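You operate a simulated robot arm through the tools that you are given. There is no shell and no other tool.

You run a simulated robot arm. Do the job below in one go: nothing can be reset, and whatever is moved stays where it is left.

## Task
Put things in order on the wash bench top. At the end: the yellow door seal stands where the blue end clip stood; the blue end clip stands where the grey bore sample stood; the green door seal stands where the yellow door seal stood; the grey bore sample from the wash bench top stands on top of the brown corner block; whatever was shut is shut again. Leave all else as you found it, and nothing knocked over.

The check looks at the end state, three seconds after you hand in, the way a careful person would. Anything else that was tipped, shoved, dropped, spilled or broken makes it a failure. A push-on lid holds only when it is set on centred and level and pressed home; a screw cap is set on level and turned clockwise until tight.

## Robot
A 7-joint arm with a two-finger gripper, fixed in place. Base frame: the origin is at the foot of the arm, x ahead of it, y to its left, z up; the work surface is at about z = 0. Units: m, rad, N and s.
With the tool pointing down near the work surface it reaches from about 0.16 to 0.38 m from the base axis. Its first joint turns from -1.257 to 1.257 rad. Payload 0.6 kg.
The tool frame sits at the grasp point between the pads (the TCP): z along the fingers, y along the line on which they close. The tips reach 0.022 m beyond it. The gripper opens to 0.092 m; its body begins 0.065 m behind the TCP.
Orientation is told as [roll, pitch, yaw] about the base's x, y, z axes, in that order, counted from this pose: with the fingers straight down and closing along the base's y, the tool's x points along the base's -x, its y along +y and its z along -z.

## Interface
- The arm moves only by the tool apply_moves. Its argument "steps" is a list of rows, each an object (a shift or turn left out is 0, a gripper value left out holds the last) with "linear": the shift along the base's x, y, z in m, a list of three; "rotation": the turn, a rotation vector about the base's x, y, z in rad, a list of three; "gripper": the opening, from 0 (shut) to 1 (fully open). In form: [{"linear": [dx, dy, dz], "rotation": [ax, ay, az], "gripper": gripper}, ...]. A call has 1 to 20 rows; each row shifts and turns the commanded pose from where the row before left it. A row lasts 0.2 s, in which the tool goes at most 0.05 m and 0.15 rad; a call with a longer step from one row to the next is refused whole, and so is a gripper value outside its range. Where a pose cannot be reached the arm comes as near as it can. A force on the tool above 40 N (or 10 N above the force at the start of the call, whichever is more), or a blocked arm, ends the call early, and 0.2 s more pass. Each finger travels about 0.0599 m/s and halts on what it meets, pressing with about 26 N; the grip force reading is that of the motor and also rises with nothing between the fingers. The clock runs only during rows and for 0.2 s after the last one: add rows that do not move to give the fingers time. The reply holds the time, the measured pose of the TCP, the force on the tool along the base axes, the opening and the grip force, in the units named above and with some noise, with the torque about the TCP (base axes, N m) and any sound that the robot's microphone picked up.
- Cameras (640 x 400 px; columns grow to the right, rows downward): "scene" is fixed at [0.0613, -0.2806, 0.3989]; the picture's right is [0.79, -0.61, 0.00], its down [-0.42, -0.53, -0.74] and it looks along [0.45, 0.58, -0.68] (base axes); focal length 214 px, centre (320, 200). "wrist" rides on the gripper at [0.071, 0.019, -0.102] in the tool frame; the picture's right is [-0.26, 0.97, 0.00], its down [-0.75, -0.20, -0.62] and it looks along [-0.60, -0.16, 0.78] (tool axes); focal length 280 px, centre (320, 200). There is no depth. A picture from a camera that has moved, and an enlarged one, comes with that camera's place and axes in the base frame and with its lens. The place of the scene camera against the robot may be out by one fixed shift of up to 0.018 m in any direction.
- camera(camera): a new picture of that camera. It takes no simulated time.
- zoom(camera, box): a new picture of the part [left, top, right, bottom] of that camera's present view, enlarged. It takes no simulated time.
- close_job(): hands the job in; it is judged then, once.

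Places have to be worked out from the pictures, the camera data and where the tool is seen. Open the gripper and draw the arm clear of the work before you hand the job in, unless the task says otherwise.

The tools are called after "Emit:" as a command line: name --argument value ..., lists and objects as JSON in quotes. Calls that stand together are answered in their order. apply_moves: Moves the arm, as the interface text tells. Its arguments: {"type":"object","properties":{"steps":{"type":"array","items":{"type":"object","properties":{"linear":{"type":"array","items":{"type":"number"}},"rotation":{"type":"array","items":{"type":"number"}},"gripper":{"type":"number"}}}}},"required":["steps"]} The other tools are called the same way: camera (camera) takes a picture; zoom (camera, box) takes an enlarged picture of a part of a camera's view; close_job () hands the job in.

At the start:

```text
t: 0.0
position: [0.2567, -0.0276, 0.242]
tcp_rot: [-0.001, 0.001, -0.002]
wrist_force: [-0.1, 1.0, -0.4]
ft_torque: [-0.04, 0.04, 0.0]
gripper_width: 0.0922
gripper_force: 0.1
```

scene: 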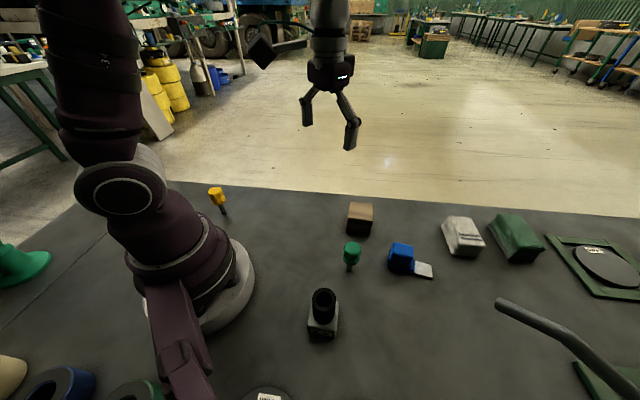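
wrist: 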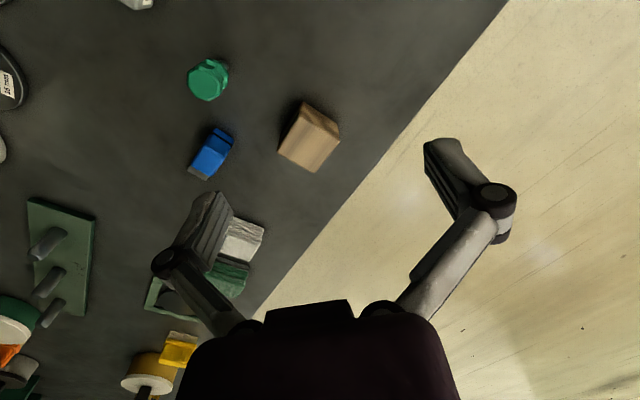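

I begin by looking at the bench through both cameras, enlarged, to identify every object before moving.

Emit:
zoom --camera "scene" --box '[300, 180, 480, 300]'

Emit:
zoom --camera "scene" --box '[420, 190, 640, 400]'

Emit:
zoom --camera "scene" --box '[0, 170, 300, 400]'

Emit:
zoom --camera "scene" --box '[240, 270, 420, 400]'

Emit:
zoom --camera "wrist" --box '[0, 0, 360, 225]'

Emit:
zoom --camera "wrist" --box '[0, 180, 300, 400]'

```text
3.33 times, centred on (390, 240) of scene
camera zoom: at [0.0613, -0.2806, 0.3989], right [0.79, -0.61, 0.0], down [-0.42, -0.53, -0.74], along [0.45, 0.58, -0.68], focal length 715 px, centre (87, 67)
```

zoom: 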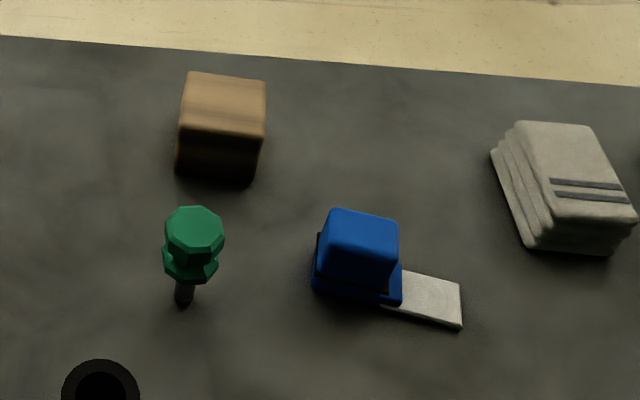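

```text
1.90 times, centred on (530, 295) of scene
camera zoom: at [0.0613, -0.2806, 0.3989], right [0.79, -0.61, 0.0], down [-0.42, -0.53, -0.74], along [0.45, 0.58, -0.68], focal length 408 px, centre (-80, 19)
```

zoom: 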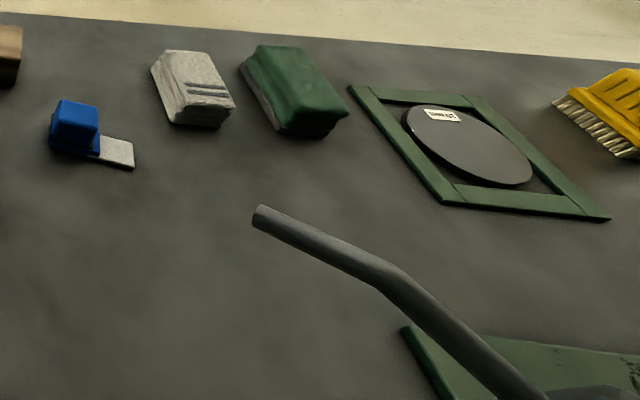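

```text
1.74 times, centred on (150, 285) of scene
camera zoom: at [0.0613, -0.2806, 0.3989], right [0.79, -0.61, 0.0], down [-0.42, -0.53, -0.74], along [0.45, 0.58, -0.68], focal length 373 px, centre (616, 52)
```

zoom: 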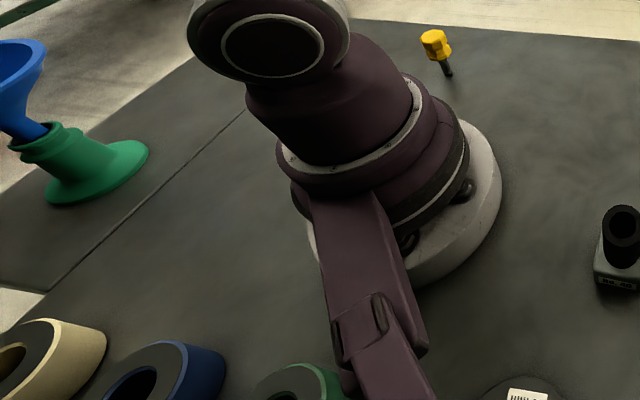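

```text
3.08 times, centred on (330, 335) of scene
camera zoom: at [0.0613, -0.2806, 0.3989], right [0.79, -0.61, 0.0], down [-0.42, -0.53, -0.74], along [0.45, 0.58, -0.68], focal length 660 px, centre (289, -215)
```

zoom: 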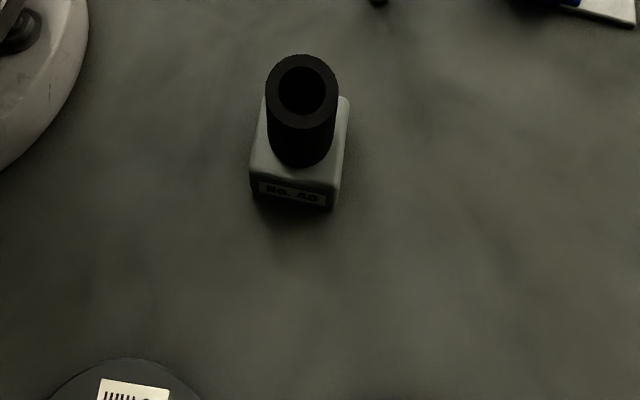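

```text
1.78 times, centred on (180, 112) of wrist
camera zoom: at [0.1857, -0.0092, 0.3425], right [0.26, 0.97, 0.0], down [0.75, -0.2, 0.62], along [0.6, -0.16, -0.78], focal length 498 px, centre (569, 356)
```

zoom: 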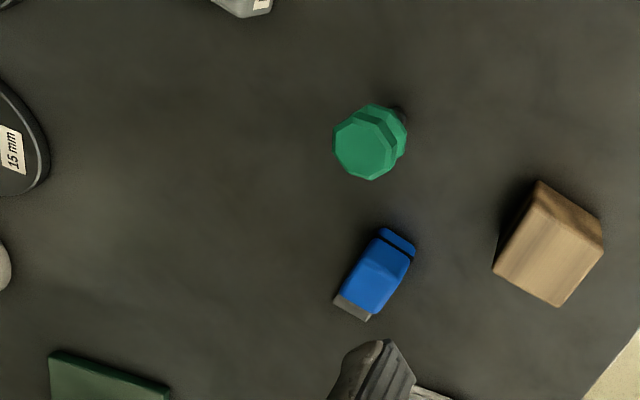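

```text
1.82 times, centred on (150, 290) of wrist
camera zoom: at [0.1857, -0.0092, 0.3425], right [0.26, 0.97, 0.0], down [0.75, -0.2, 0.62], along [0.6, -0.16, -0.78], focal length 510 px, centre (629, 36)
```

zoom: 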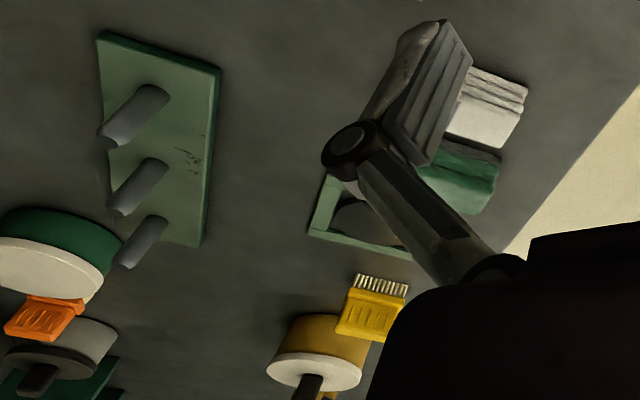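

The green knob-shaped seal looks to be near (0.235, -0.135), the blue clip near (0.32, -0.19), the grey sample near (0.137, -0.19), the brown block near (0.34, -0.07), and the yellow seal near (0.10, 0.18). I shift the wrist camera at travel height for a second, parallax view of the right-hand group.

Emit:
apply_moves --steps '[{"linear": [-0.02, -0.03, 0]}, {"linear": [-0.02, -0.03, 0]}, {"linear": [0, -0.03, 0]}, {"linear": [0, 0, 0]}]'

Emit:
camera --camera "wrist"

Emit:
camera --camera "scene"

```text
t: 1.0
position: [0.2158, -0.1178, 0.2397]
tcp_rot: [0.0, 0.0, 0.0]
wrist_force: [0.1, 0.8, -0.1]
ft_torque: [0.02, 0.01, 0.0]
gripper_width: 0.0918
gripper_force: 0.0
```

```text
taken
camera wrist: at [0.145, -0.0992, 0.3421], right [0.26, 0.97, 0.0], down [0.75, -0.2, 0.62], along [0.6, -0.16, -0.78], focal length 280 px, centre (320, 200)
```

wrist: 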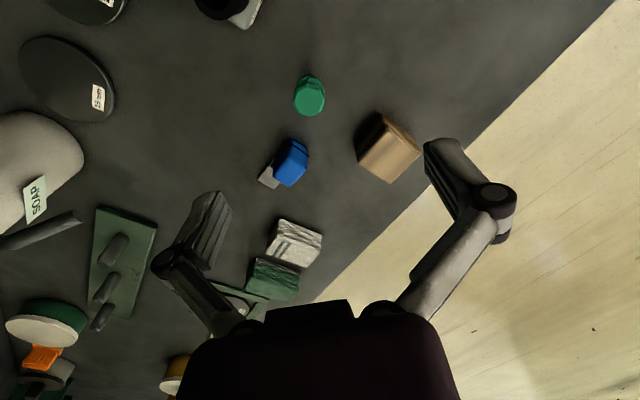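

```text
taken
```

scene: 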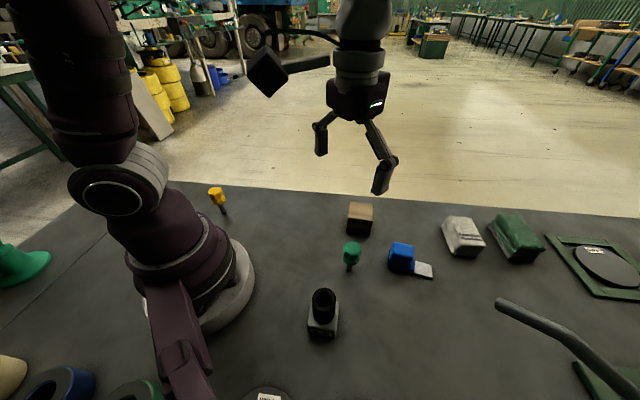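

The two wrist views agree on the green head at (0.231, -0.133, 0.068). I enlarge the present wrist view for the blue clip, block and grey sample.

Emit:
zoom --camera "wrist" --box '[240, 60, 440, 200]'

Emit:
zoom --camera "wrist" --box '[180, 0, 340, 100]'

Emit:
zoom --camera "scene" --box '[320, 190, 440, 290]'

Emit:
zoom --camera "scene" --box '[170, 170, 270, 240]'

```text
2.86 times, centred on (340, 130) of wrist
camera zoom: at [0.145, -0.0992, 0.3421], right [0.26, 0.97, 0.0], down [0.75, -0.2, 0.62], along [0.6, -0.16, -0.78], focal length 801 px, centre (263, 400)
```

zoom: 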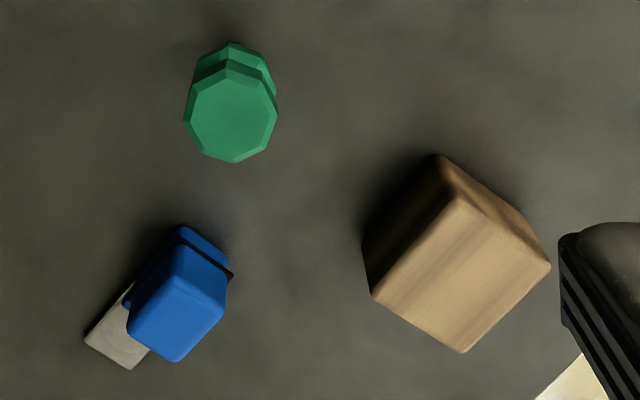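

```text
4.00 times, centred on (260, 50) of wrist
camera zoom: at [0.145, -0.0992, 0.3421], right [0.26, 0.97, 0.0], down [0.75, -0.2, 0.62], along [0.6, -0.16, -0.78], focal length 1122 px, centre (560, 800)
```

zoom: 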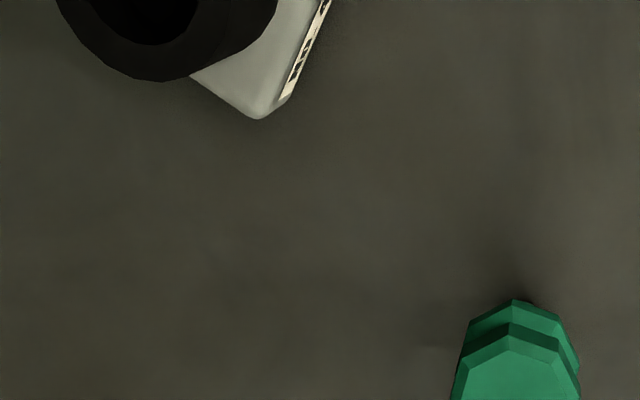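

```text
4.00 times, centred on (380, 240) of scene
camera zoom: at [0.0613, -0.2806, 0.3989], right [0.79, -0.61, 0.0], down [-0.42, -0.53, -0.74], along [0.45, 0.58, -0.68], focal length 858 px, centre (80, 40)
```

zoom: 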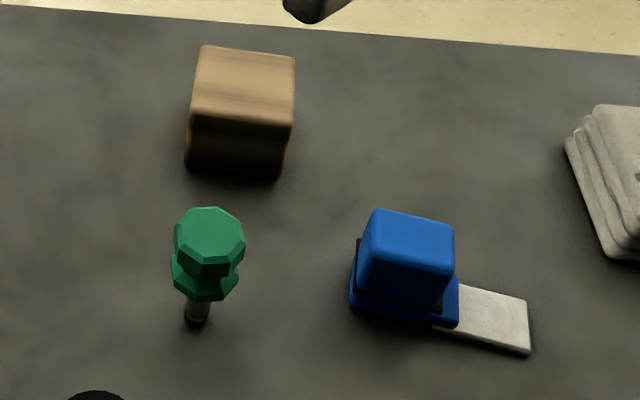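

```text
5.71 times, centred on (220, 205) of scene
camera zoom: at [0.0613, -0.2806, 0.3989], right [0.79, -0.61, 0.0], down [-0.42, -0.53, -0.74], along [0.45, 0.58, -0.68], focal length 1226 px, centre (891, 171)
```

zoom: 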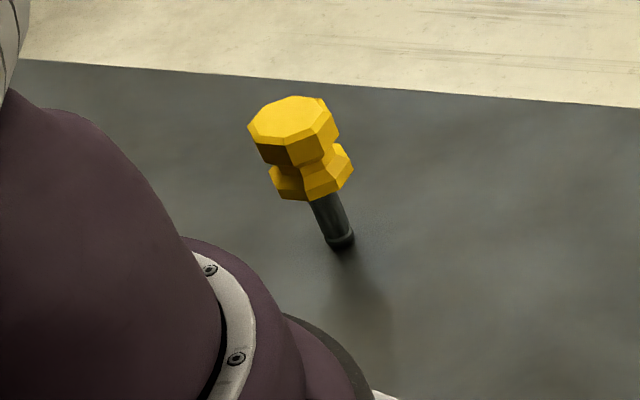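

The grey sample is a block with a tube; the yellow seal stands on a thin stem, as does the green. I move lower for a closer look at the block, green seal and blue clip.

Emit:
apply_moves --steps '[{"linear": [0, 0.01, -0.03]}, {"linear": [0, 0.01, -0.03]}, {"linear": [0, 0.01, -0.02]}, {"linear": [0, 0, 0]}]'

Emit:
camera --camera "wrist"

Emit:
zoom --camera "wrist" --box '[200, 20, 440, 170]'

```text
t: 2.0
position: [0.2176, -0.088, 0.1599]
tcp_rot: [0.001, 0.0, -0.001]
wrist_force: [0.5, 0.6, -0.6]
ft_torque: [0.04, 0.0, 0.0]
gripper_width: 0.0921
gripper_force: 0.0
```

```text
taken
camera wrist: at [0.1468, -0.0697, 0.2622], right [0.26, 0.97, 0.0], down [0.75, -0.2, 0.63], along [0.6, -0.16, -0.78], focal length 280 px, centre (320, 200)
```

wrist: 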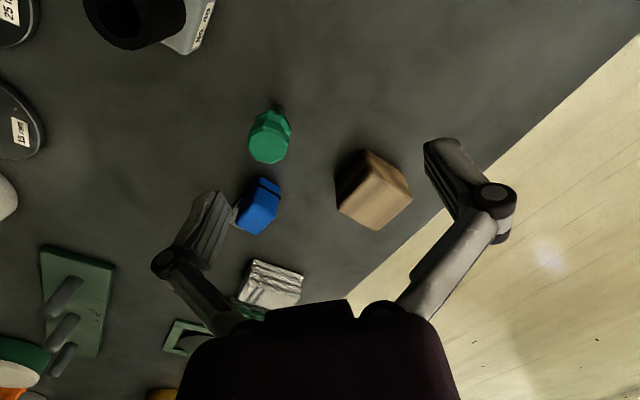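

```text
2.67 times, centred on (320, 95) of wrist
camera zoom: at [0.1468, -0.0697, 0.2622], right [0.26, 0.97, 0.0], down [0.75, -0.2, 0.63], along [0.6, -0.16, -0.78], focal length 748 px, centre (320, 480)
```

zoom: 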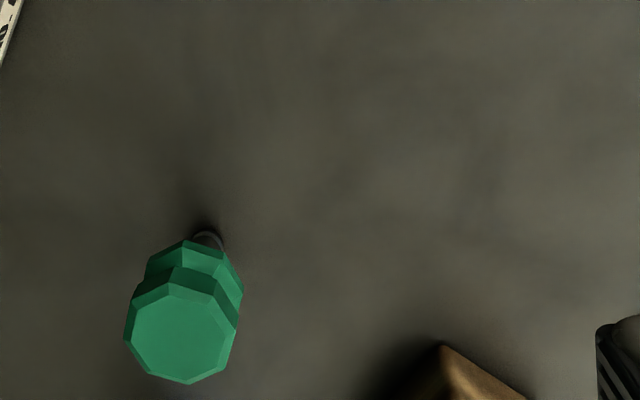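

I enlarge the block and blue clip from this lower position.

Emit:
zoom --camera "wrist" --box '[300, 130, 428, 240]'

Emit:
zoom --camera "wrist" --box '[200, 100, 310, 250]'

Emit:
zoom --camera "wrist" --box '[60, 0, 220, 100]'

```text
3.64 times, centred on (364, 185) of wrist
camera zoom: at [0.1468, -0.0697, 0.2622], right [0.26, 0.97, 0.0], down [0.75, -0.2, 0.63], along [0.6, -0.16, -0.78], focal length 1020 px, centre (160, 254)
```

zoom: 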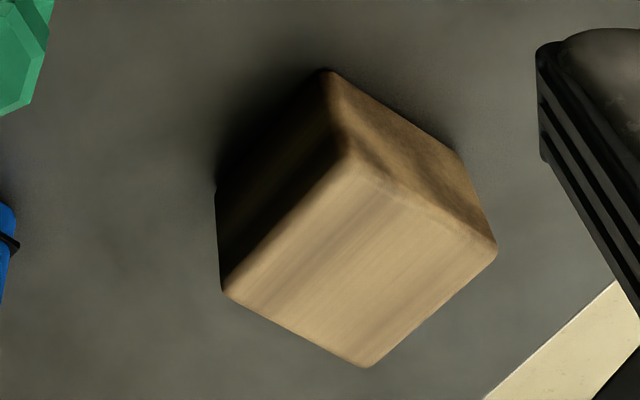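

```text
2.67 times, centred on (255, 175) of wrist
camera zoom: at [0.1468, -0.0697, 0.2622], right [0.26, 0.97, 0.0], down [0.75, -0.2, 0.63], along [0.6, -0.16, -0.78], focal length 748 px, centre (493, 267)
```

zoom: 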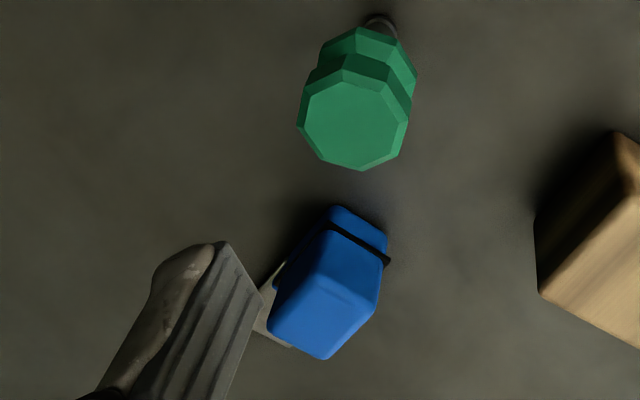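

```text
4.00 times, centred on (140, 50) of wrist
camera zoom: at [0.1468, -0.0697, 0.2622], right [0.26, 0.97, 0.0], down [0.75, -0.2, 0.63], along [0.6, -0.16, -0.78], focal length 1122 px, centre (1040, 800)
```

zoom: 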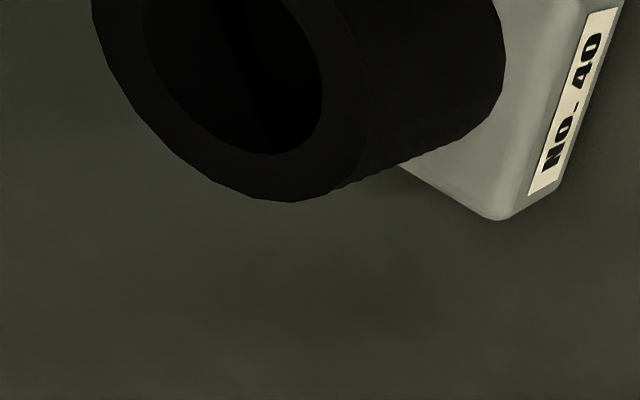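

The brown block is about 53 mm square, top at z≈0.045, centred near (0.333, -0.063) with edges at about 40°. Now I rise and turn the tool toward the grey sample for a clear look at it.

Emit:
apply_moves --steps '[{"linear": [0, 0, 0.03], "rotation": [0, 0, -0.15]}, {"linear": [-0.01, 0, 0.02], "rotation": [0, 0, -0.15]}, {"linear": [-0.02, -0.01, 0], "rotation": [0, 0, -0.15]}, {"linear": [-0.02, -0.01, 0], "rotation": [0, 0, -0.15]}, {"linear": [-0.02, -0.01, 0], "rotation": [0, 0, -0.15]}, {"linear": [-0.03, -0.01, 0], "rotation": [0, 0, -0.15]}, {"linear": [0, 0, 0]}, {"linear": [0, 0, 0]}]'

Emit:
camera --camera "wrist"

Emit:
camera --camera "scene"

```text
t: 3.8
position: [0.1154, -0.1276, 0.2119]
tcp_rot: [-0.001, 0.0, -0.9]
wrist_force: [-0.1, 1.0, 0.2]
ft_torque: [-0.03, -0.02, 0.01]
gripper_width: 0.0921
gripper_force: 0.1
```

```text
taken
camera wrist: at [0.0872, -0.0601, 0.3135], right [0.92, 0.39, 0.0], down [0.31, -0.72, 0.62], along [0.25, -0.57, -0.78], focal length 280 px, centre (320, 200)
```

wrist: 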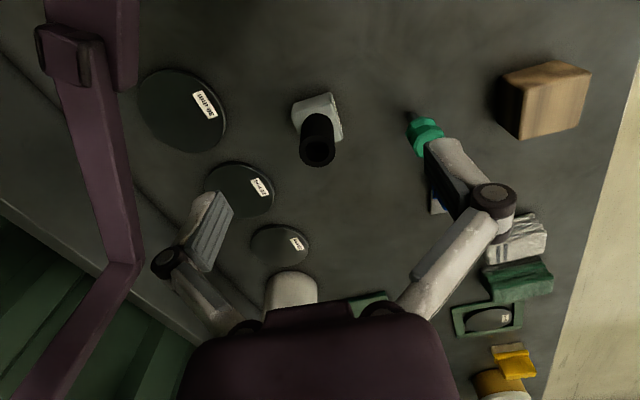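

```text
taken
```

scene: 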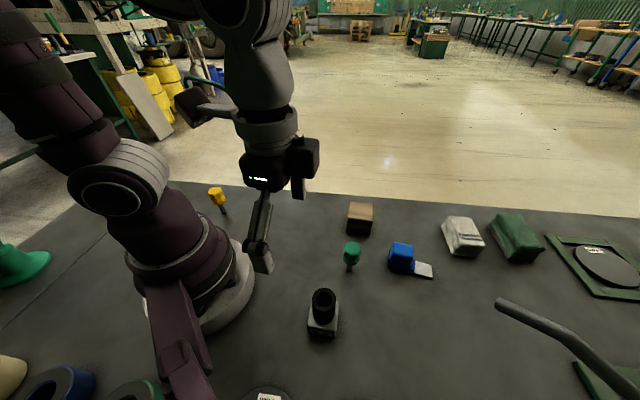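

I enlarge the grey sample and its surroundings.

Emit:
zoom --camera "wrist" --box '[260, 75, 388, 175]'

Emit:
zoom --camera "wrist" --box '[380, 40, 620, 230]'

Emit:
zoom --camera "wrist" --box '[120, 50, 340, 290]'

```text
4.00 times, centred on (324, 125) of wrist
camera zoom: at [0.0872, -0.0601, 0.3135], right [0.92, 0.39, 0.0], down [0.31, -0.72, 0.62], along [0.25, -0.57, -0.78], focal length 1122 px, centre (304, 500)
```

zoom: 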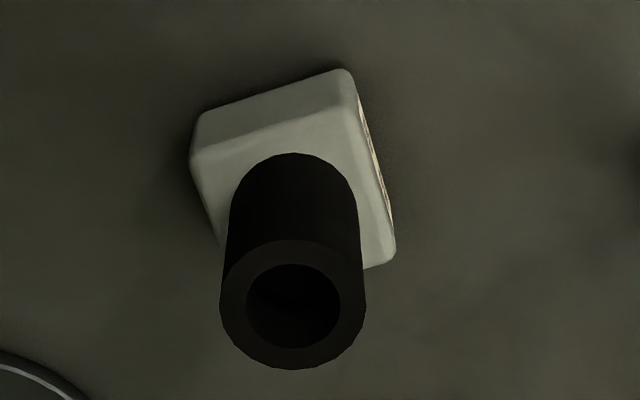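

```text
2.11 times, centred on (500, 135) of wrist
camera zoom: at [0.0872, -0.0601, 0.3135], right [0.92, 0.39, 0.0], down [0.31, -0.72, 0.62], along [0.25, -0.57, -0.78], focal length 590 px, centre (-59, 337)
```

zoom: 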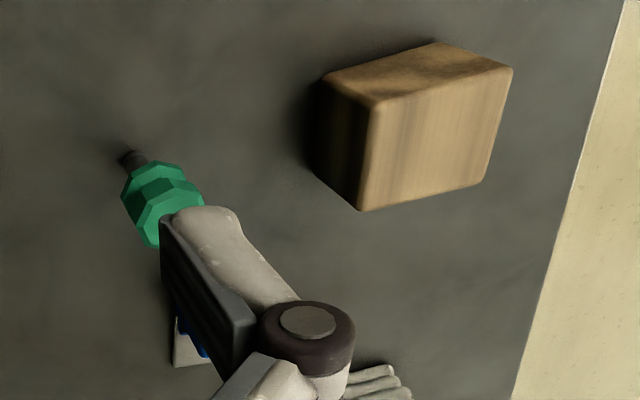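

```text
1.67 times, centred on (230, 170) of wrist
camera zoom: at [0.0872, -0.0601, 0.3135], right [0.92, 0.39, 0.0], down [0.31, -0.72, 0.62], along [0.25, -0.57, -0.78], focal length 467 px, centre (470, 250)
```

zoom: 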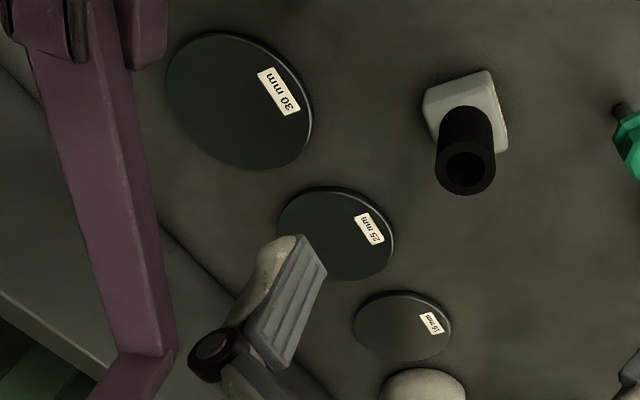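

The grey sample is a ~45 mm base (z 0–0.025) with a 34 mm tube up to z≈0.079, centred near (0.136, -0.179), edges at 40°/-50° just like the block. I move over it with the closing line along 40° and descend to a check height.

Emit:
apply_moves --steps '[{"linear": [0.01, -0.025, 0], "rotation": [0, 0, 0.027]}, {"linear": [0.0106, -0.0264, -0.02]}, {"linear": [0, 0, -0.03]}, {"linear": [0, 0, -0.03]}, {"linear": [0, 0, 0]}, {"linear": [0, 0, 0]}]'

Emit:
camera --camera "wrist"

Emit:
camera --camera "scene"

```text
t: 5.2
position: [0.1367, -0.1792, 0.1317]
tcp_rot: [-0.001, 0.001, -0.872]
wrist_force: [-0.7, 0.4, 0.0]
ft_torque: [0.02, 0.01, 0.0]
gripper_width: 0.0917
gripper_force: 0.1
```

```text
taken
camera wrist: at [0.1063, -0.1135, 0.2331], right [0.91, 0.42, 0.0], down [0.33, -0.71, 0.63], along [0.26, -0.57, -0.78], focal length 280 px, centre (320, 200)
```

wrist: 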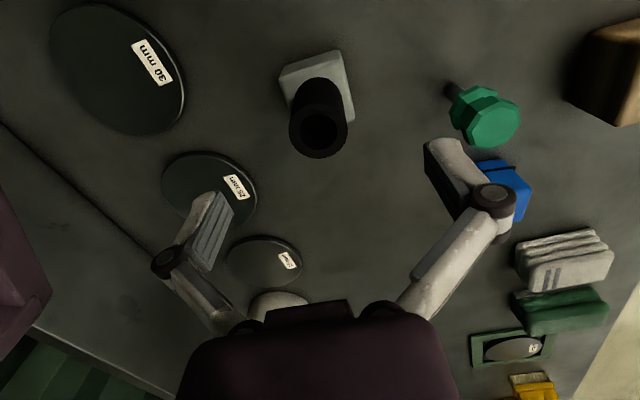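

```text
taken
```

scene: 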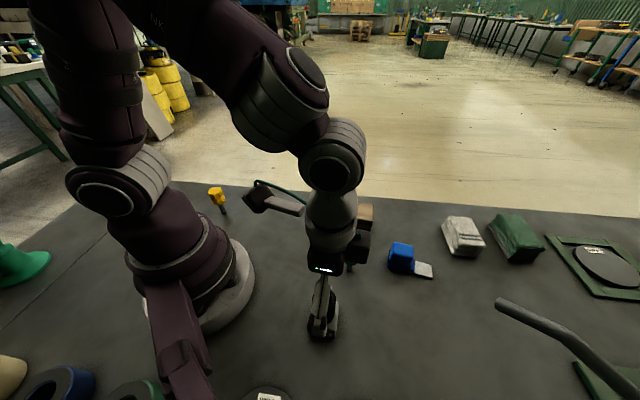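

The tube top appears at about (318, 132), where a point on the tool axis at z=0.079 would project (319.6, 133); alignment is good to about a millimetre. I confirm with an enlargement before descending.

Emit:
zoom --camera "wrist" --box '[260, 45, 388, 165]'

```text
3.33 times, centred on (324, 105) of wrist
camera zoom: at [0.1063, -0.1135, 0.2331], right [0.91, 0.42, 0.0], down [0.33, -0.71, 0.63], along [0.26, -0.57, -0.78], focal length 935 px, centre (307, 517)
```

zoom: 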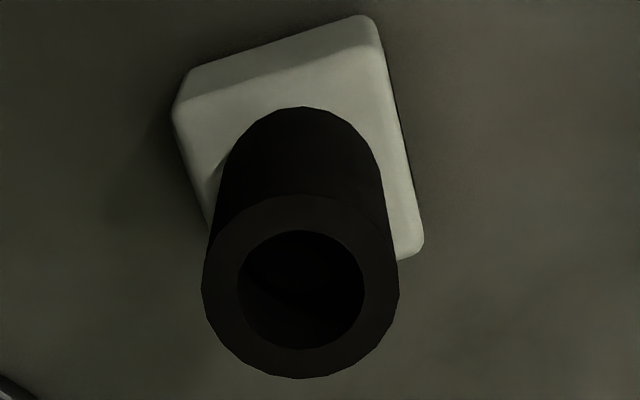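

Alignment confirmed. I descend to z≈0.055 so the pads take the tube above the base, then close.

Emit:
apply_moves --steps '[{"linear": [-0.001, 0, -0.03]}, {"linear": [0, 0, -0.03]}, {"linear": [0, 0, -0.017]}, {"linear": [0, 0, 0]}, {"gripper": 0.5}, {"gripper": 0.2}, {"gripper": 0.0}, {"gripper": 0.0}, {"gripper": 0.0}]'

Emit:
camera --camera "wrist"

```text
t: 6.9
position: [0.1346, -0.1786, 0.055]
tcp_rot: [0.0, -0.004, -0.873]
wrist_force: [-4.7, 10.3, 62.6]
ft_torque: [-0.13, 0.49, 0.15]
gripper_width: 0.0337
gripper_force: 26.0
stopped in row 8: the force on the tool passed its limit at 52 N (the readings are from after the stop); the commanded pose is now the measured one
```

```text
taken
camera wrist: at [0.1046, -0.1124, 0.1561], right [0.91, 0.42, 0.0], down [0.33, -0.71, 0.63], along [0.26, -0.57, -0.78], focal length 280 px, centre (320, 200)
```

wrist: 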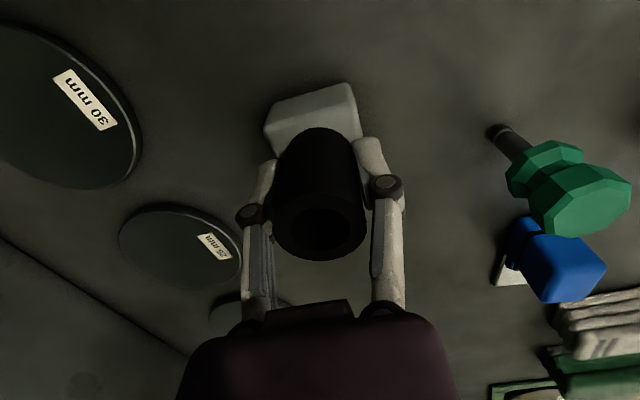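

The grip closed on the tube (0.034 m), but the tips pressed down on the base (62 N up). I ease up slightly and read the force before lifting.

Emit:
apply_moves --steps '[{"linear": [0, 0, 0.003], "gripper": 0.0}, {"linear": [0, 0, 0], "gripper": 0.0}]'

```text
t: 7.5
position: [0.134, -0.1782, 0.0564]
tcp_rot: [-0.001, -0.001, -0.872]
wrist_force: [0.8, -0.4, -4.3]
ft_torque: [-0.04, -0.03, 0.02]
gripper_width: 0.0325
gripper_force: 25.3
```

Force is now -4.3 N, consistent with the sample's weight held in the grip. I lift it clear slowly.

Emit:
apply_moves --steps '[{"linear": [0, 0, 0.01]}, {"linear": [0, 0, 0.015]}, {"linear": [0, 0, 0.025]}, {"linear": [0, 0, 0.03]}, {"linear": [0, 0, 0]}]'

Emit:
camera --camera "wrist"

Emit:
camera --camera "scene"

```text
t: 8.7
position: [0.1332, -0.177, 0.1379]
tcp_rot: [0.0, 0.001, -0.873]
wrist_force: [-0.1, 0.1, -3.6]
ft_torque: [0.01, 0.0, 0.01]
gripper_width: 0.0323
gripper_force: 25.8
```

```text
taken
camera wrist: at [0.1022, -0.1115, 0.2403], right [0.91, 0.42, 0.0], down [0.33, -0.71, 0.63], along [0.26, -0.57, -0.78], focal length 280 px, centre (320, 200)
```

wrist: 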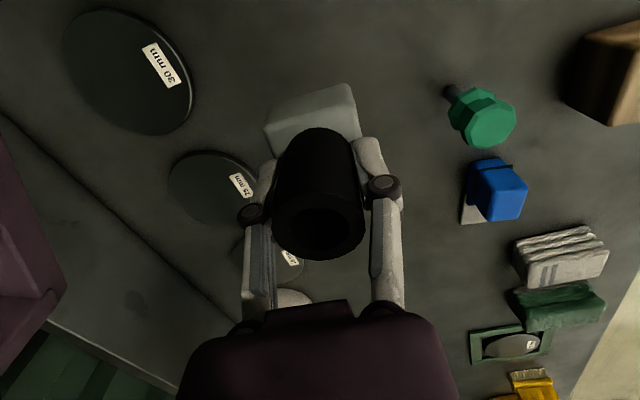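

```text
taken
```

scene: 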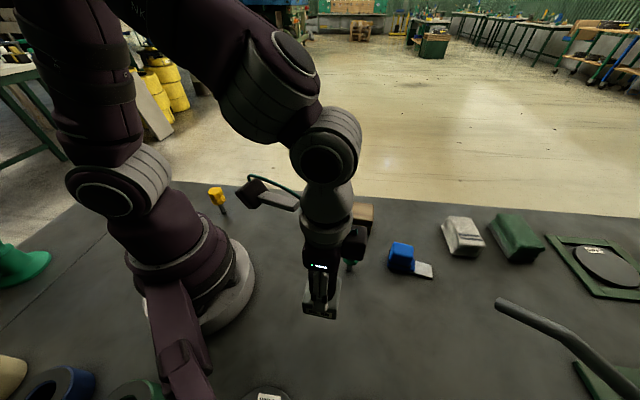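

The sample is held level. I raise it and carry it over to above the brown block at (0.333, -0.063), keeping the same yaw since the edges already match.

Emit:
apply_moves --steps '[{"linear": [0, 0, 0.025]}, {"linear": [0, 0, 0.02]}, {"linear": [0.015, 0.009, 0]}, {"linear": [0.024, 0.014, 0]}, {"linear": [0.025, 0.0145, 0]}, {"linear": [0.025, 0.0145, 0]}, {"linear": [0.025, 0.0145, 0]}, {"linear": [0.025, 0.0145, 0]}, {"linear": [0.025, 0.0145, 0]}, {"linear": [0.02, 0.012, 0]}, {"linear": [0.0148, 0.008, 0]}, {"linear": [0, 0, 0]}, {"linear": [0, 0, 0]}]'

Emit:
camera --camera "wrist"

Emit:
camera --camera "scene"

```text
t: 11.5
position: [0.3336, -0.0623, 0.1815]
tcp_rot: [0.0, -0.001, -0.872]
wrist_force: [-0.2, -0.5, -4.8]
ft_torque: [-0.02, 0.01, 0.02]
gripper_width: 0.0324
gripper_force: 25.7
```

```text
taken
camera wrist: at [0.3026, 0.0034, 0.2838], right [0.91, 0.42, 0.0], down [0.33, -0.71, 0.63], along [0.26, -0.57, -0.78], focal length 280 px, centre (320, 200)
```

wrist: 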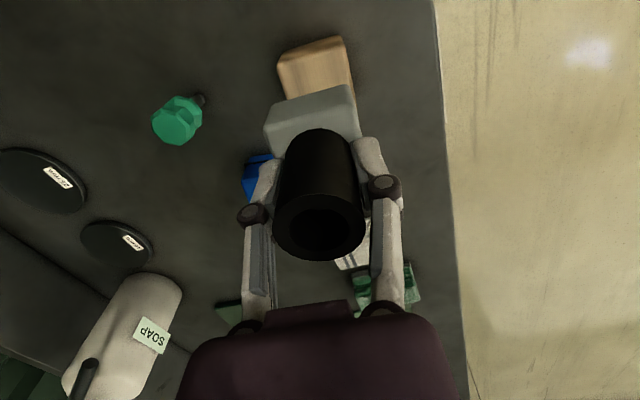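

```text
taken
```

scene: 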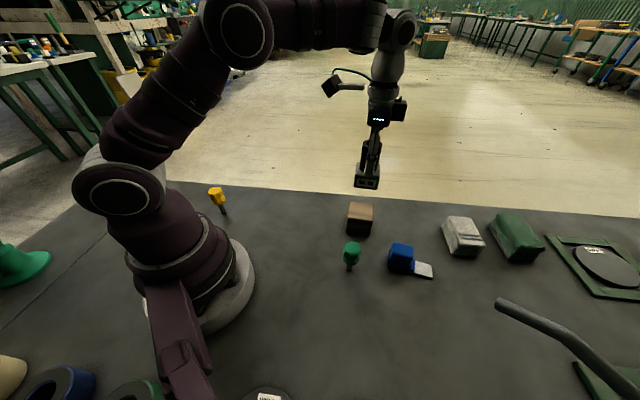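

I check the block against the carried base in an enlargement before going down.

Emit:
zoom --camera "wrist" --box '[250, 20, 390, 160]'

Emit:
zoom --camera "scene" --box '[310, 130, 430, 250]'

```text
2.86 times, centred on (320, 90) of wrist
camera zoom: at [0.3026, 0.0034, 0.2838], right [0.91, 0.42, 0.0], down [0.33, -0.71, 0.63], along [0.26, -0.57, -0.78], focal length 801 px, centre (320, 514)
```

zoom: 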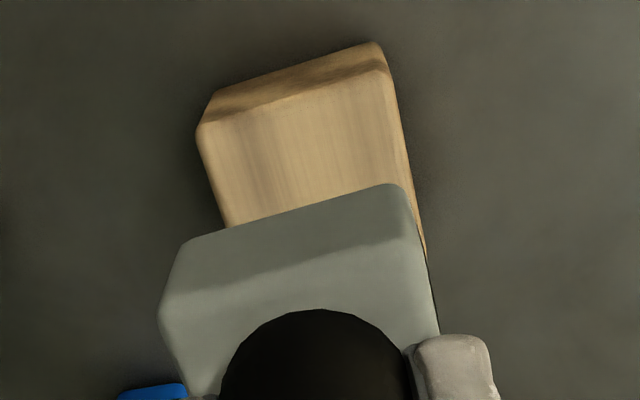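

```text
3.33 times, centred on (370, 190) of scene
camera zoom: at [0.0613, -0.2806, 0.3989], right [0.79, -0.61, 0.0], down [-0.42, -0.53, -0.74], along [0.45, 0.58, -0.68], focal length 715 px, centre (153, 233)
```

zoom: 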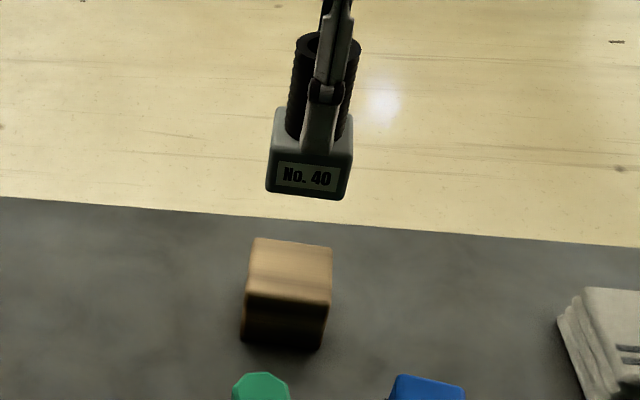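

Everything lines up: the box centre is at about (0.3335, -0.064) over the block centre (0.333, -0.063). I lower to just above contact.

Emit:
apply_moves --steps '[{"linear": [0, 0, -0.03]}, {"linear": [0, 0, -0.025]}, {"linear": [0, 0, -0.015]}, {"linear": [0, 0, -0.005]}, {"linear": [0, 0, 0]}]'

Emit:
zoom --camera "scene" --box '[310, 150, 430, 250]'

```text
t: 12.7
position: [0.3335, -0.0656, 0.1061]
tcp_rot: [0.001, -0.002, -0.872]
wrist_force: [0.4, -0.3, -3.9]
ft_torque: [0.01, -0.01, 0.01]
gripper_width: 0.0326
gripper_force: 25.6
```

```text
4.00 times, centred on (370, 200) of scene
camera zoom: at [0.0613, -0.2806, 0.3989], right [0.79, -0.61, 0.0], down [-0.42, -0.53, -0.74], along [0.45, 0.58, -0.68], focal length 858 px, centre (120, 200)
```

zoom: 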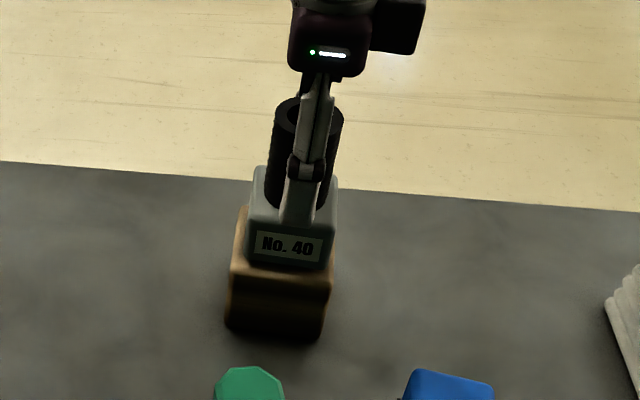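

The box is just above the block. I nudge +2 mm in y (the reading drifted to -0.0656) and lower in small steps to contact.

Emit:
apply_moves --steps '[{"linear": [0, 0.002, -0.002]}, {"linear": [0, 0, -0.0015]}, {"linear": [0, 0, -0.001]}, {"linear": [0, 0, 0]}]'

```text
t: 13.5
position: [0.3343, -0.0629, 0.1042]
tcp_rot: [0.0, -0.005, -0.875]
wrist_force: [-4.7, -0.9, 12.6]
ft_torque: [0.05, 0.27, 0.03]
gripper_width: 0.0326
gripper_force: 26.0
stopped in row 3: the force on the tool passed its limit at 44 N (the readings are from after the stop); the commanded pose is now the measured one
```

Contact is made (12.6 N up at z=0.104). I open the fingers moderately, let it settle, then check.

Emit:
apply_moves --steps '[{"gripper": 0.45}, {"gripper": 0.6}, {"gripper": 0.7}, {"gripper": 0.7}]'

Emit:
camera --camera "wrist"

Emit:
zoom --camera "scene" --box '[310, 150, 430, 250]'

```text
t: 14.5
position: [0.3341, -0.0613, 0.1043]
tcp_rot: [0.001, -0.004, -0.871]
wrist_force: [-0.3, -0.1, 0.1]
ft_torque: [0.02, -0.02, 0.0]
gripper_width: 0.0645
gripper_force: 0.0
```

```text
taken
camera wrist: at [0.3034, 0.004, 0.2059], right [0.91, 0.42, 0.0], down [0.33, -0.71, 0.63], along [0.26, -0.57, -0.78], focal length 280 px, centre (320, 200)
```

wrist: 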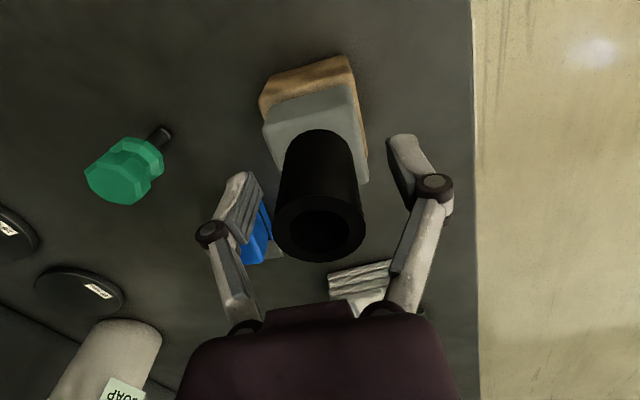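

```text
4.00 times, centred on (370, 200) of scene
camera zoom: at [0.0613, -0.2806, 0.3989], right [0.79, -0.61, 0.0], down [-0.42, -0.53, -0.74], along [0.45, 0.58, -0.68], focal length 858 px, centre (120, 200)
```

zoom: 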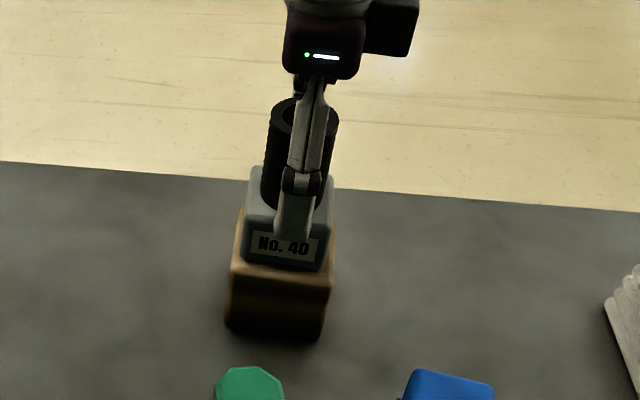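

The sample stands on the block, level and free. I open fully, rise straight up, then move to view the blue clip.

Emit:
apply_moves --steps '[{"linear": [0, 0, 0], "gripper": 1.0}, {"linear": [0, 0, 0], "gripper": 1.0}, {"linear": [0, 0, 0.02], "gripper": 1.0}, {"linear": [0, 0, 0.04]}, {"linear": [0, 0, 0.04]}, {"linear": [-0.02, -0.02, 0]}, {"linear": [-0.022, -0.024, 0]}, {"linear": [-0.022, -0.024, -0.01]}, {"linear": [0, 0, -0.01]}, {"linear": [0, 0, 0]}]'

Emit:
camera --camera "wrist"

Emit:
camera --camera "scene"

Emit:
zoom --camera "wrist" --box '[270, 100, 390, 220]'

```text
t: 16.7
position: [0.2693, -0.1299, 0.1841]
tcp_rot: [0.002, -0.001, -0.872]
wrist_force: [-0.1, -0.1, 0.3]
ft_torque: [0.0, 0.02, 0.0]
gripper_width: 0.0918
gripper_force: 0.2
```

```text
taken
camera wrist: at [0.2389, -0.0639, 0.2862], right [0.91, 0.42, 0.0], down [0.33, -0.71, 0.63], along [0.26, -0.57, -0.78], focal length 280 px, centre (320, 200)
```

wrist: 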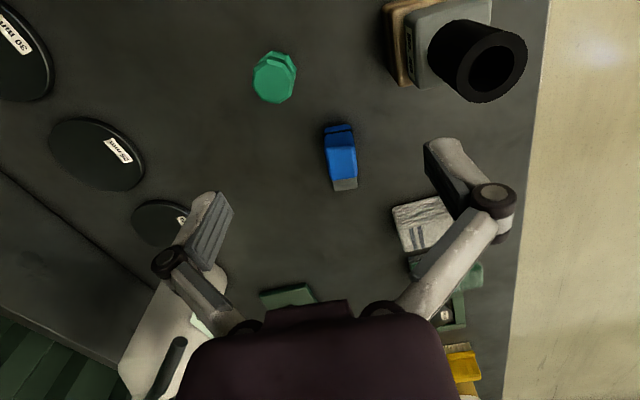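

```text
taken
```

scene: 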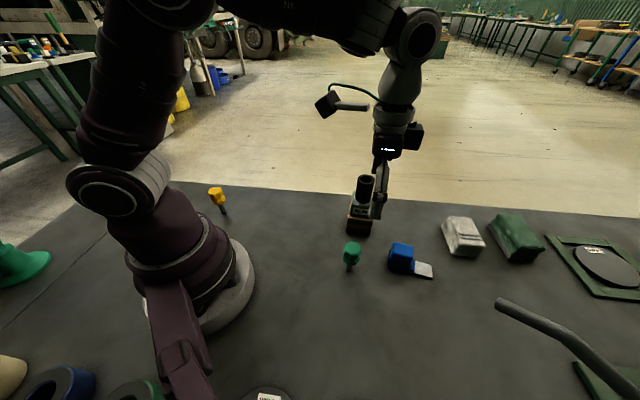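

```text
3.33 times, centred on (330, 160) of wrist
camera zoom: at [0.2389, -0.0639, 0.2862], right [0.91, 0.42, 0.0], down [0.33, -0.71, 0.63], along [0.26, -0.57, -0.78], focal length 935 px, centre (287, 333)
```

zoom: 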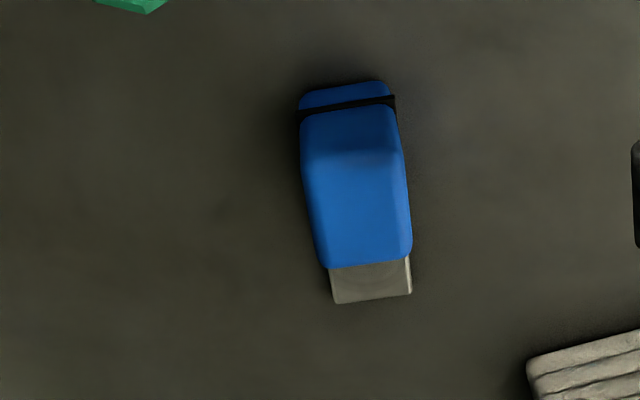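

Blue clip: body about 27×36 mm, 50 mm high, centred near (0.318, -0.184), long axis at -55°, with a low grey tongue running ~48 mm further along -55°. I align the yaw (-0.96) and move above it at check height.

Emit:
apply_moves --steps '[{"linear": [0.024, -0.027, 0], "rotation": [0, 0, -0.044]}, {"linear": [0.0247, -0.0271, 0], "rotation": [0, 0, -0.044]}, {"linear": [0, 0, -0.03]}, {"linear": [0, 0, -0.03]}, {"linear": [0, 0, -0.01]}, {"linear": [0, 0, 0]}, {"linear": [0, 0, 0]}]'

Emit:
zoom --camera "wrist" --box '[240, 60, 400, 200]'

Emit:
camera --camera "scene"

```text
t: 18.3
position: [0.3165, -0.1809, 0.1126]
tcp_rot: [0.001, -0.001, -0.962]
wrist_force: [-0.4, 0.5, 0.3]
ft_torque: [0.02, 0.0, 0.02]
gripper_width: 0.092
gripper_force: 0.0
out of reach, approached as far as the arm can: row 2
```

```text
2.86 times, centred on (320, 130) of wrist
camera zoom: at [0.2913, -0.1115, 0.2144], right [0.94, 0.34, 0.0], down [0.26, -0.73, 0.63], along [0.21, -0.59, -0.78], focal length 801 px, centre (320, 400)
```

zoom: 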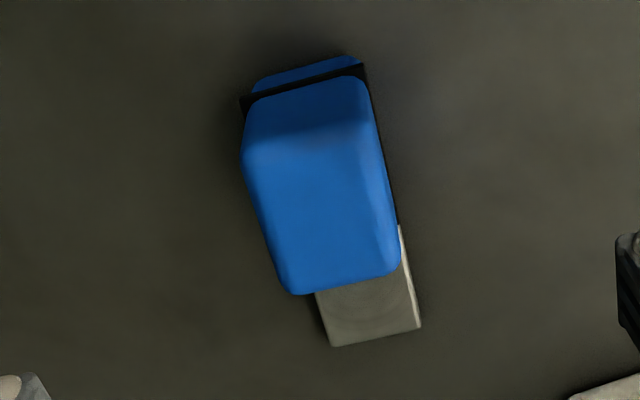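

```text
taken
```

scene: 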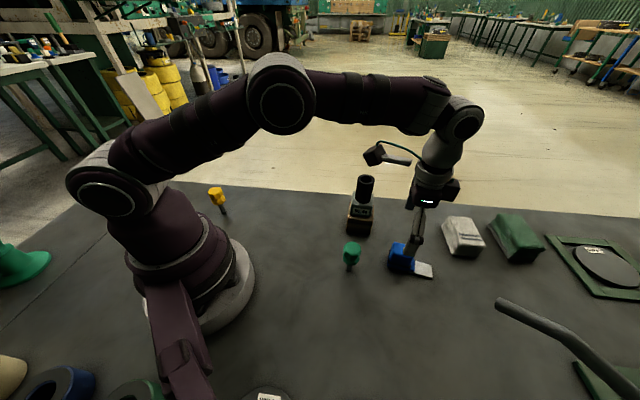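

Aligned within half a millimetre along the closing line, 4 mm short along the clip's long axis, which is fine. I descend to z≈0.042 and close on the body.

Emit:
apply_moves --steps '[{"linear": [0, 0, -0.03]}, {"linear": [0.001, -0.002, -0.025]}, {"linear": [0, 0, -0.0156]}, {"linear": [0, 0, 0]}]'

Emit:
camera --camera "wrist"

Emit:
camera --camera "scene"

```text
t: 19.3
position: [0.3171, -0.1831, 0.0433]
tcp_rot: [0.001, -0.004, -0.961]
wrist_force: [-0.1, -0.3, -0.1]
ft_torque: [0.04, 0.01, 0.0]
gripper_width: 0.0924
gripper_force: 0.0
```

```text
taken
camera wrist: at [0.2924, -0.1133, 0.1447], right [0.94, 0.34, 0.0], down [0.26, -0.73, 0.63], along [0.21, -0.59, -0.78], focal length 280 px, centre (320, 200)
```

wrist: 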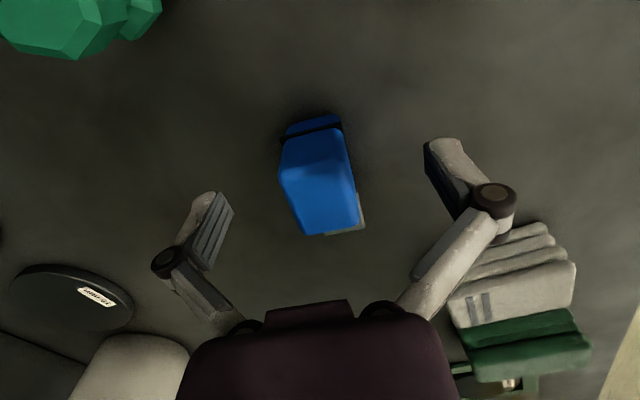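

```text
taken
```

scene: 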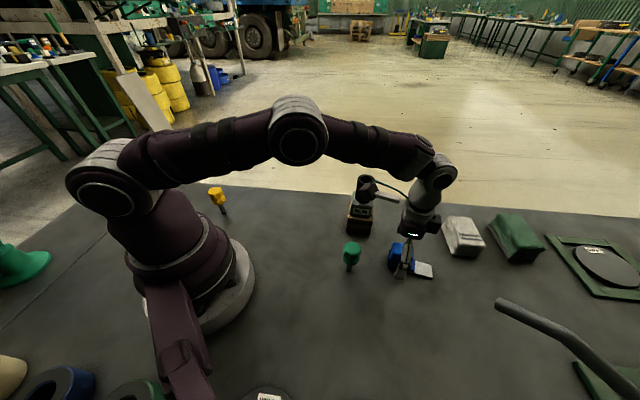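

No contact yet and the clip sits between the fingers. I close the gripper.

Emit:
apply_moves --steps '[{"gripper": 0.6}, {"gripper": 0.35}, {"gripper": 0.2}, {"gripper": 0.0}, {"gripper": 0.0}]'

Emit:
camera --camera "wrist"

```text
t: 20.5
position: [0.3173, -0.1822, 0.0429]
tcp_rot: [0.002, -0.003, -0.961]
wrist_force: [-1.1, 0.3, 2.1]
ft_torque: [-0.01, 0.05, -0.06]
gripper_width: 0.0293
gripper_force: 26.1
```

```text
taken
camera wrist: at [0.2924, -0.1133, 0.145], right [0.94, 0.34, 0.0], down [0.26, -0.73, 0.63], along [0.21, -0.59, -0.78], focal length 280 px, centre (320, 200)
```

wrist: 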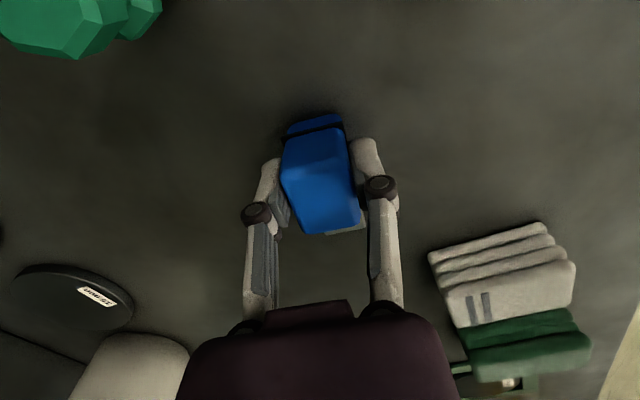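

Gripped at 29 mm. I lift straight up and check the force and picture.

Emit:
apply_moves --steps '[{"linear": [0, 0, 0.005], "gripper": 0.0}, {"linear": [0, 0, 0.015]}, {"linear": [0, 0, 0.025]}, {"linear": [0, 0, 0.03]}, {"linear": [-0.01, 0, 0.025]}, {"linear": [0, 0, 0]}]'

Emit:
camera --camera "wrist"

Emit:
camera --camera "scene"

```text
t: 21.9
position: [0.3057, -0.1848, 0.1434]
tcp_rot: [0.002, -0.001, -0.962]
wrist_force: [-0.8, -0.8, -1.6]
ft_torque: [0.01, 0.0, -0.02]
gripper_width: 0.0296
gripper_force: 26.0
```

```text
taken
camera wrist: at [0.2816, -0.1154, 0.246], right [0.94, 0.34, 0.0], down [0.26, -0.73, 0.63], along [0.21, -0.59, -0.78], focal length 280 px, centre (320, 200)
```

wrist: 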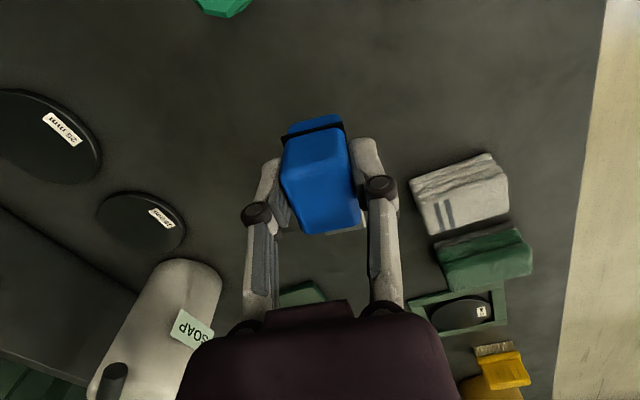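

```text
taken
```

scene: 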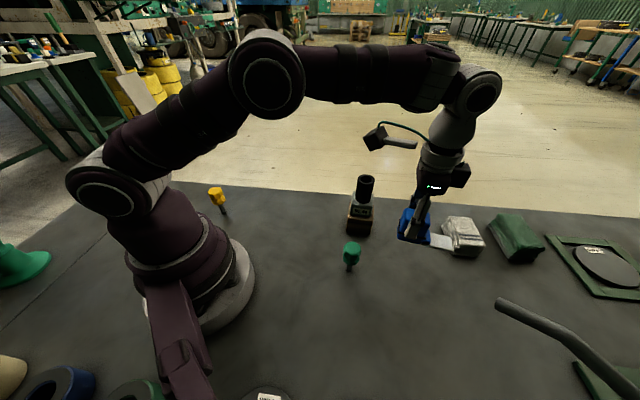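

Blue is held cleanly. I carry it at z≈0.145 to above the grey sample's old place, aiming so the clip's footprint (mainly the body) sits over (0.136, -0.179).

Emit:
apply_moves --steps '[{"linear": [-0.0157, 0.0008, 0.005]}, {"linear": [-0.022, 0.002, 0]}, {"linear": [-0.025, 0.002, 0]}, {"linear": [-0.025, 0.002, 0]}, {"linear": [-0.025, 0.002, 0]}, {"linear": [-0.025, 0.002, 0]}, {"linear": [-0.022, 0.002, 0]}, {"linear": [-0.016, 0.002, 0]}, {"linear": [0, 0, -0.03]}, {"linear": [0, 0, -0.03]}, {"linear": [0, 0, -0.015]}, {"linear": [0, 0, 0]}, {"linear": [0, 0, 0]}]'

Emit:
camera --camera "wrist"

Emit:
camera --camera "scene"

```text
t: 24.7
position: [0.1306, -0.169, 0.0744]
tcp_rot: [0.001, -0.004, -0.963]
wrist_force: [0.8, -0.9, -1.2]
ft_torque: [0.0, 0.0, 0.01]
gripper_width: 0.0295
gripper_force: 25.9
```

```text
taken
camera wrist: at [0.1058, -0.0997, 0.1749], right [0.94, 0.34, 0.0], down [0.26, -0.73, 0.63], along [0.21, -0.59, -0.78], focal length 280 px, centre (320, 200)
```

wrist: 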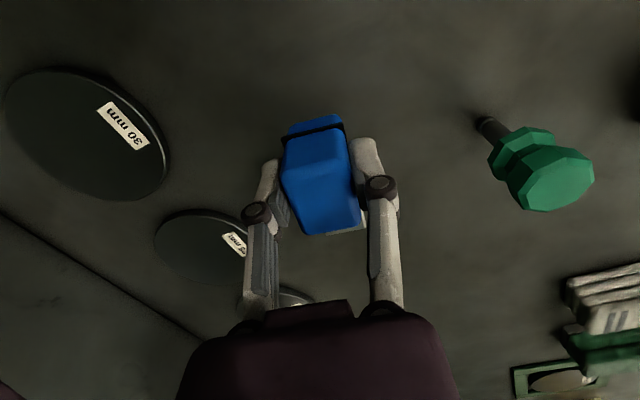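

```text
taken
```

scene: 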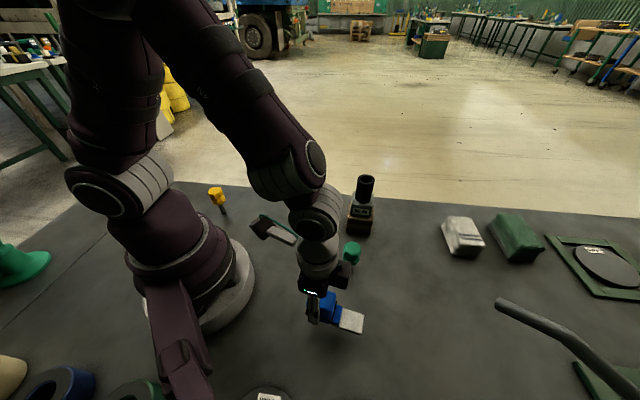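

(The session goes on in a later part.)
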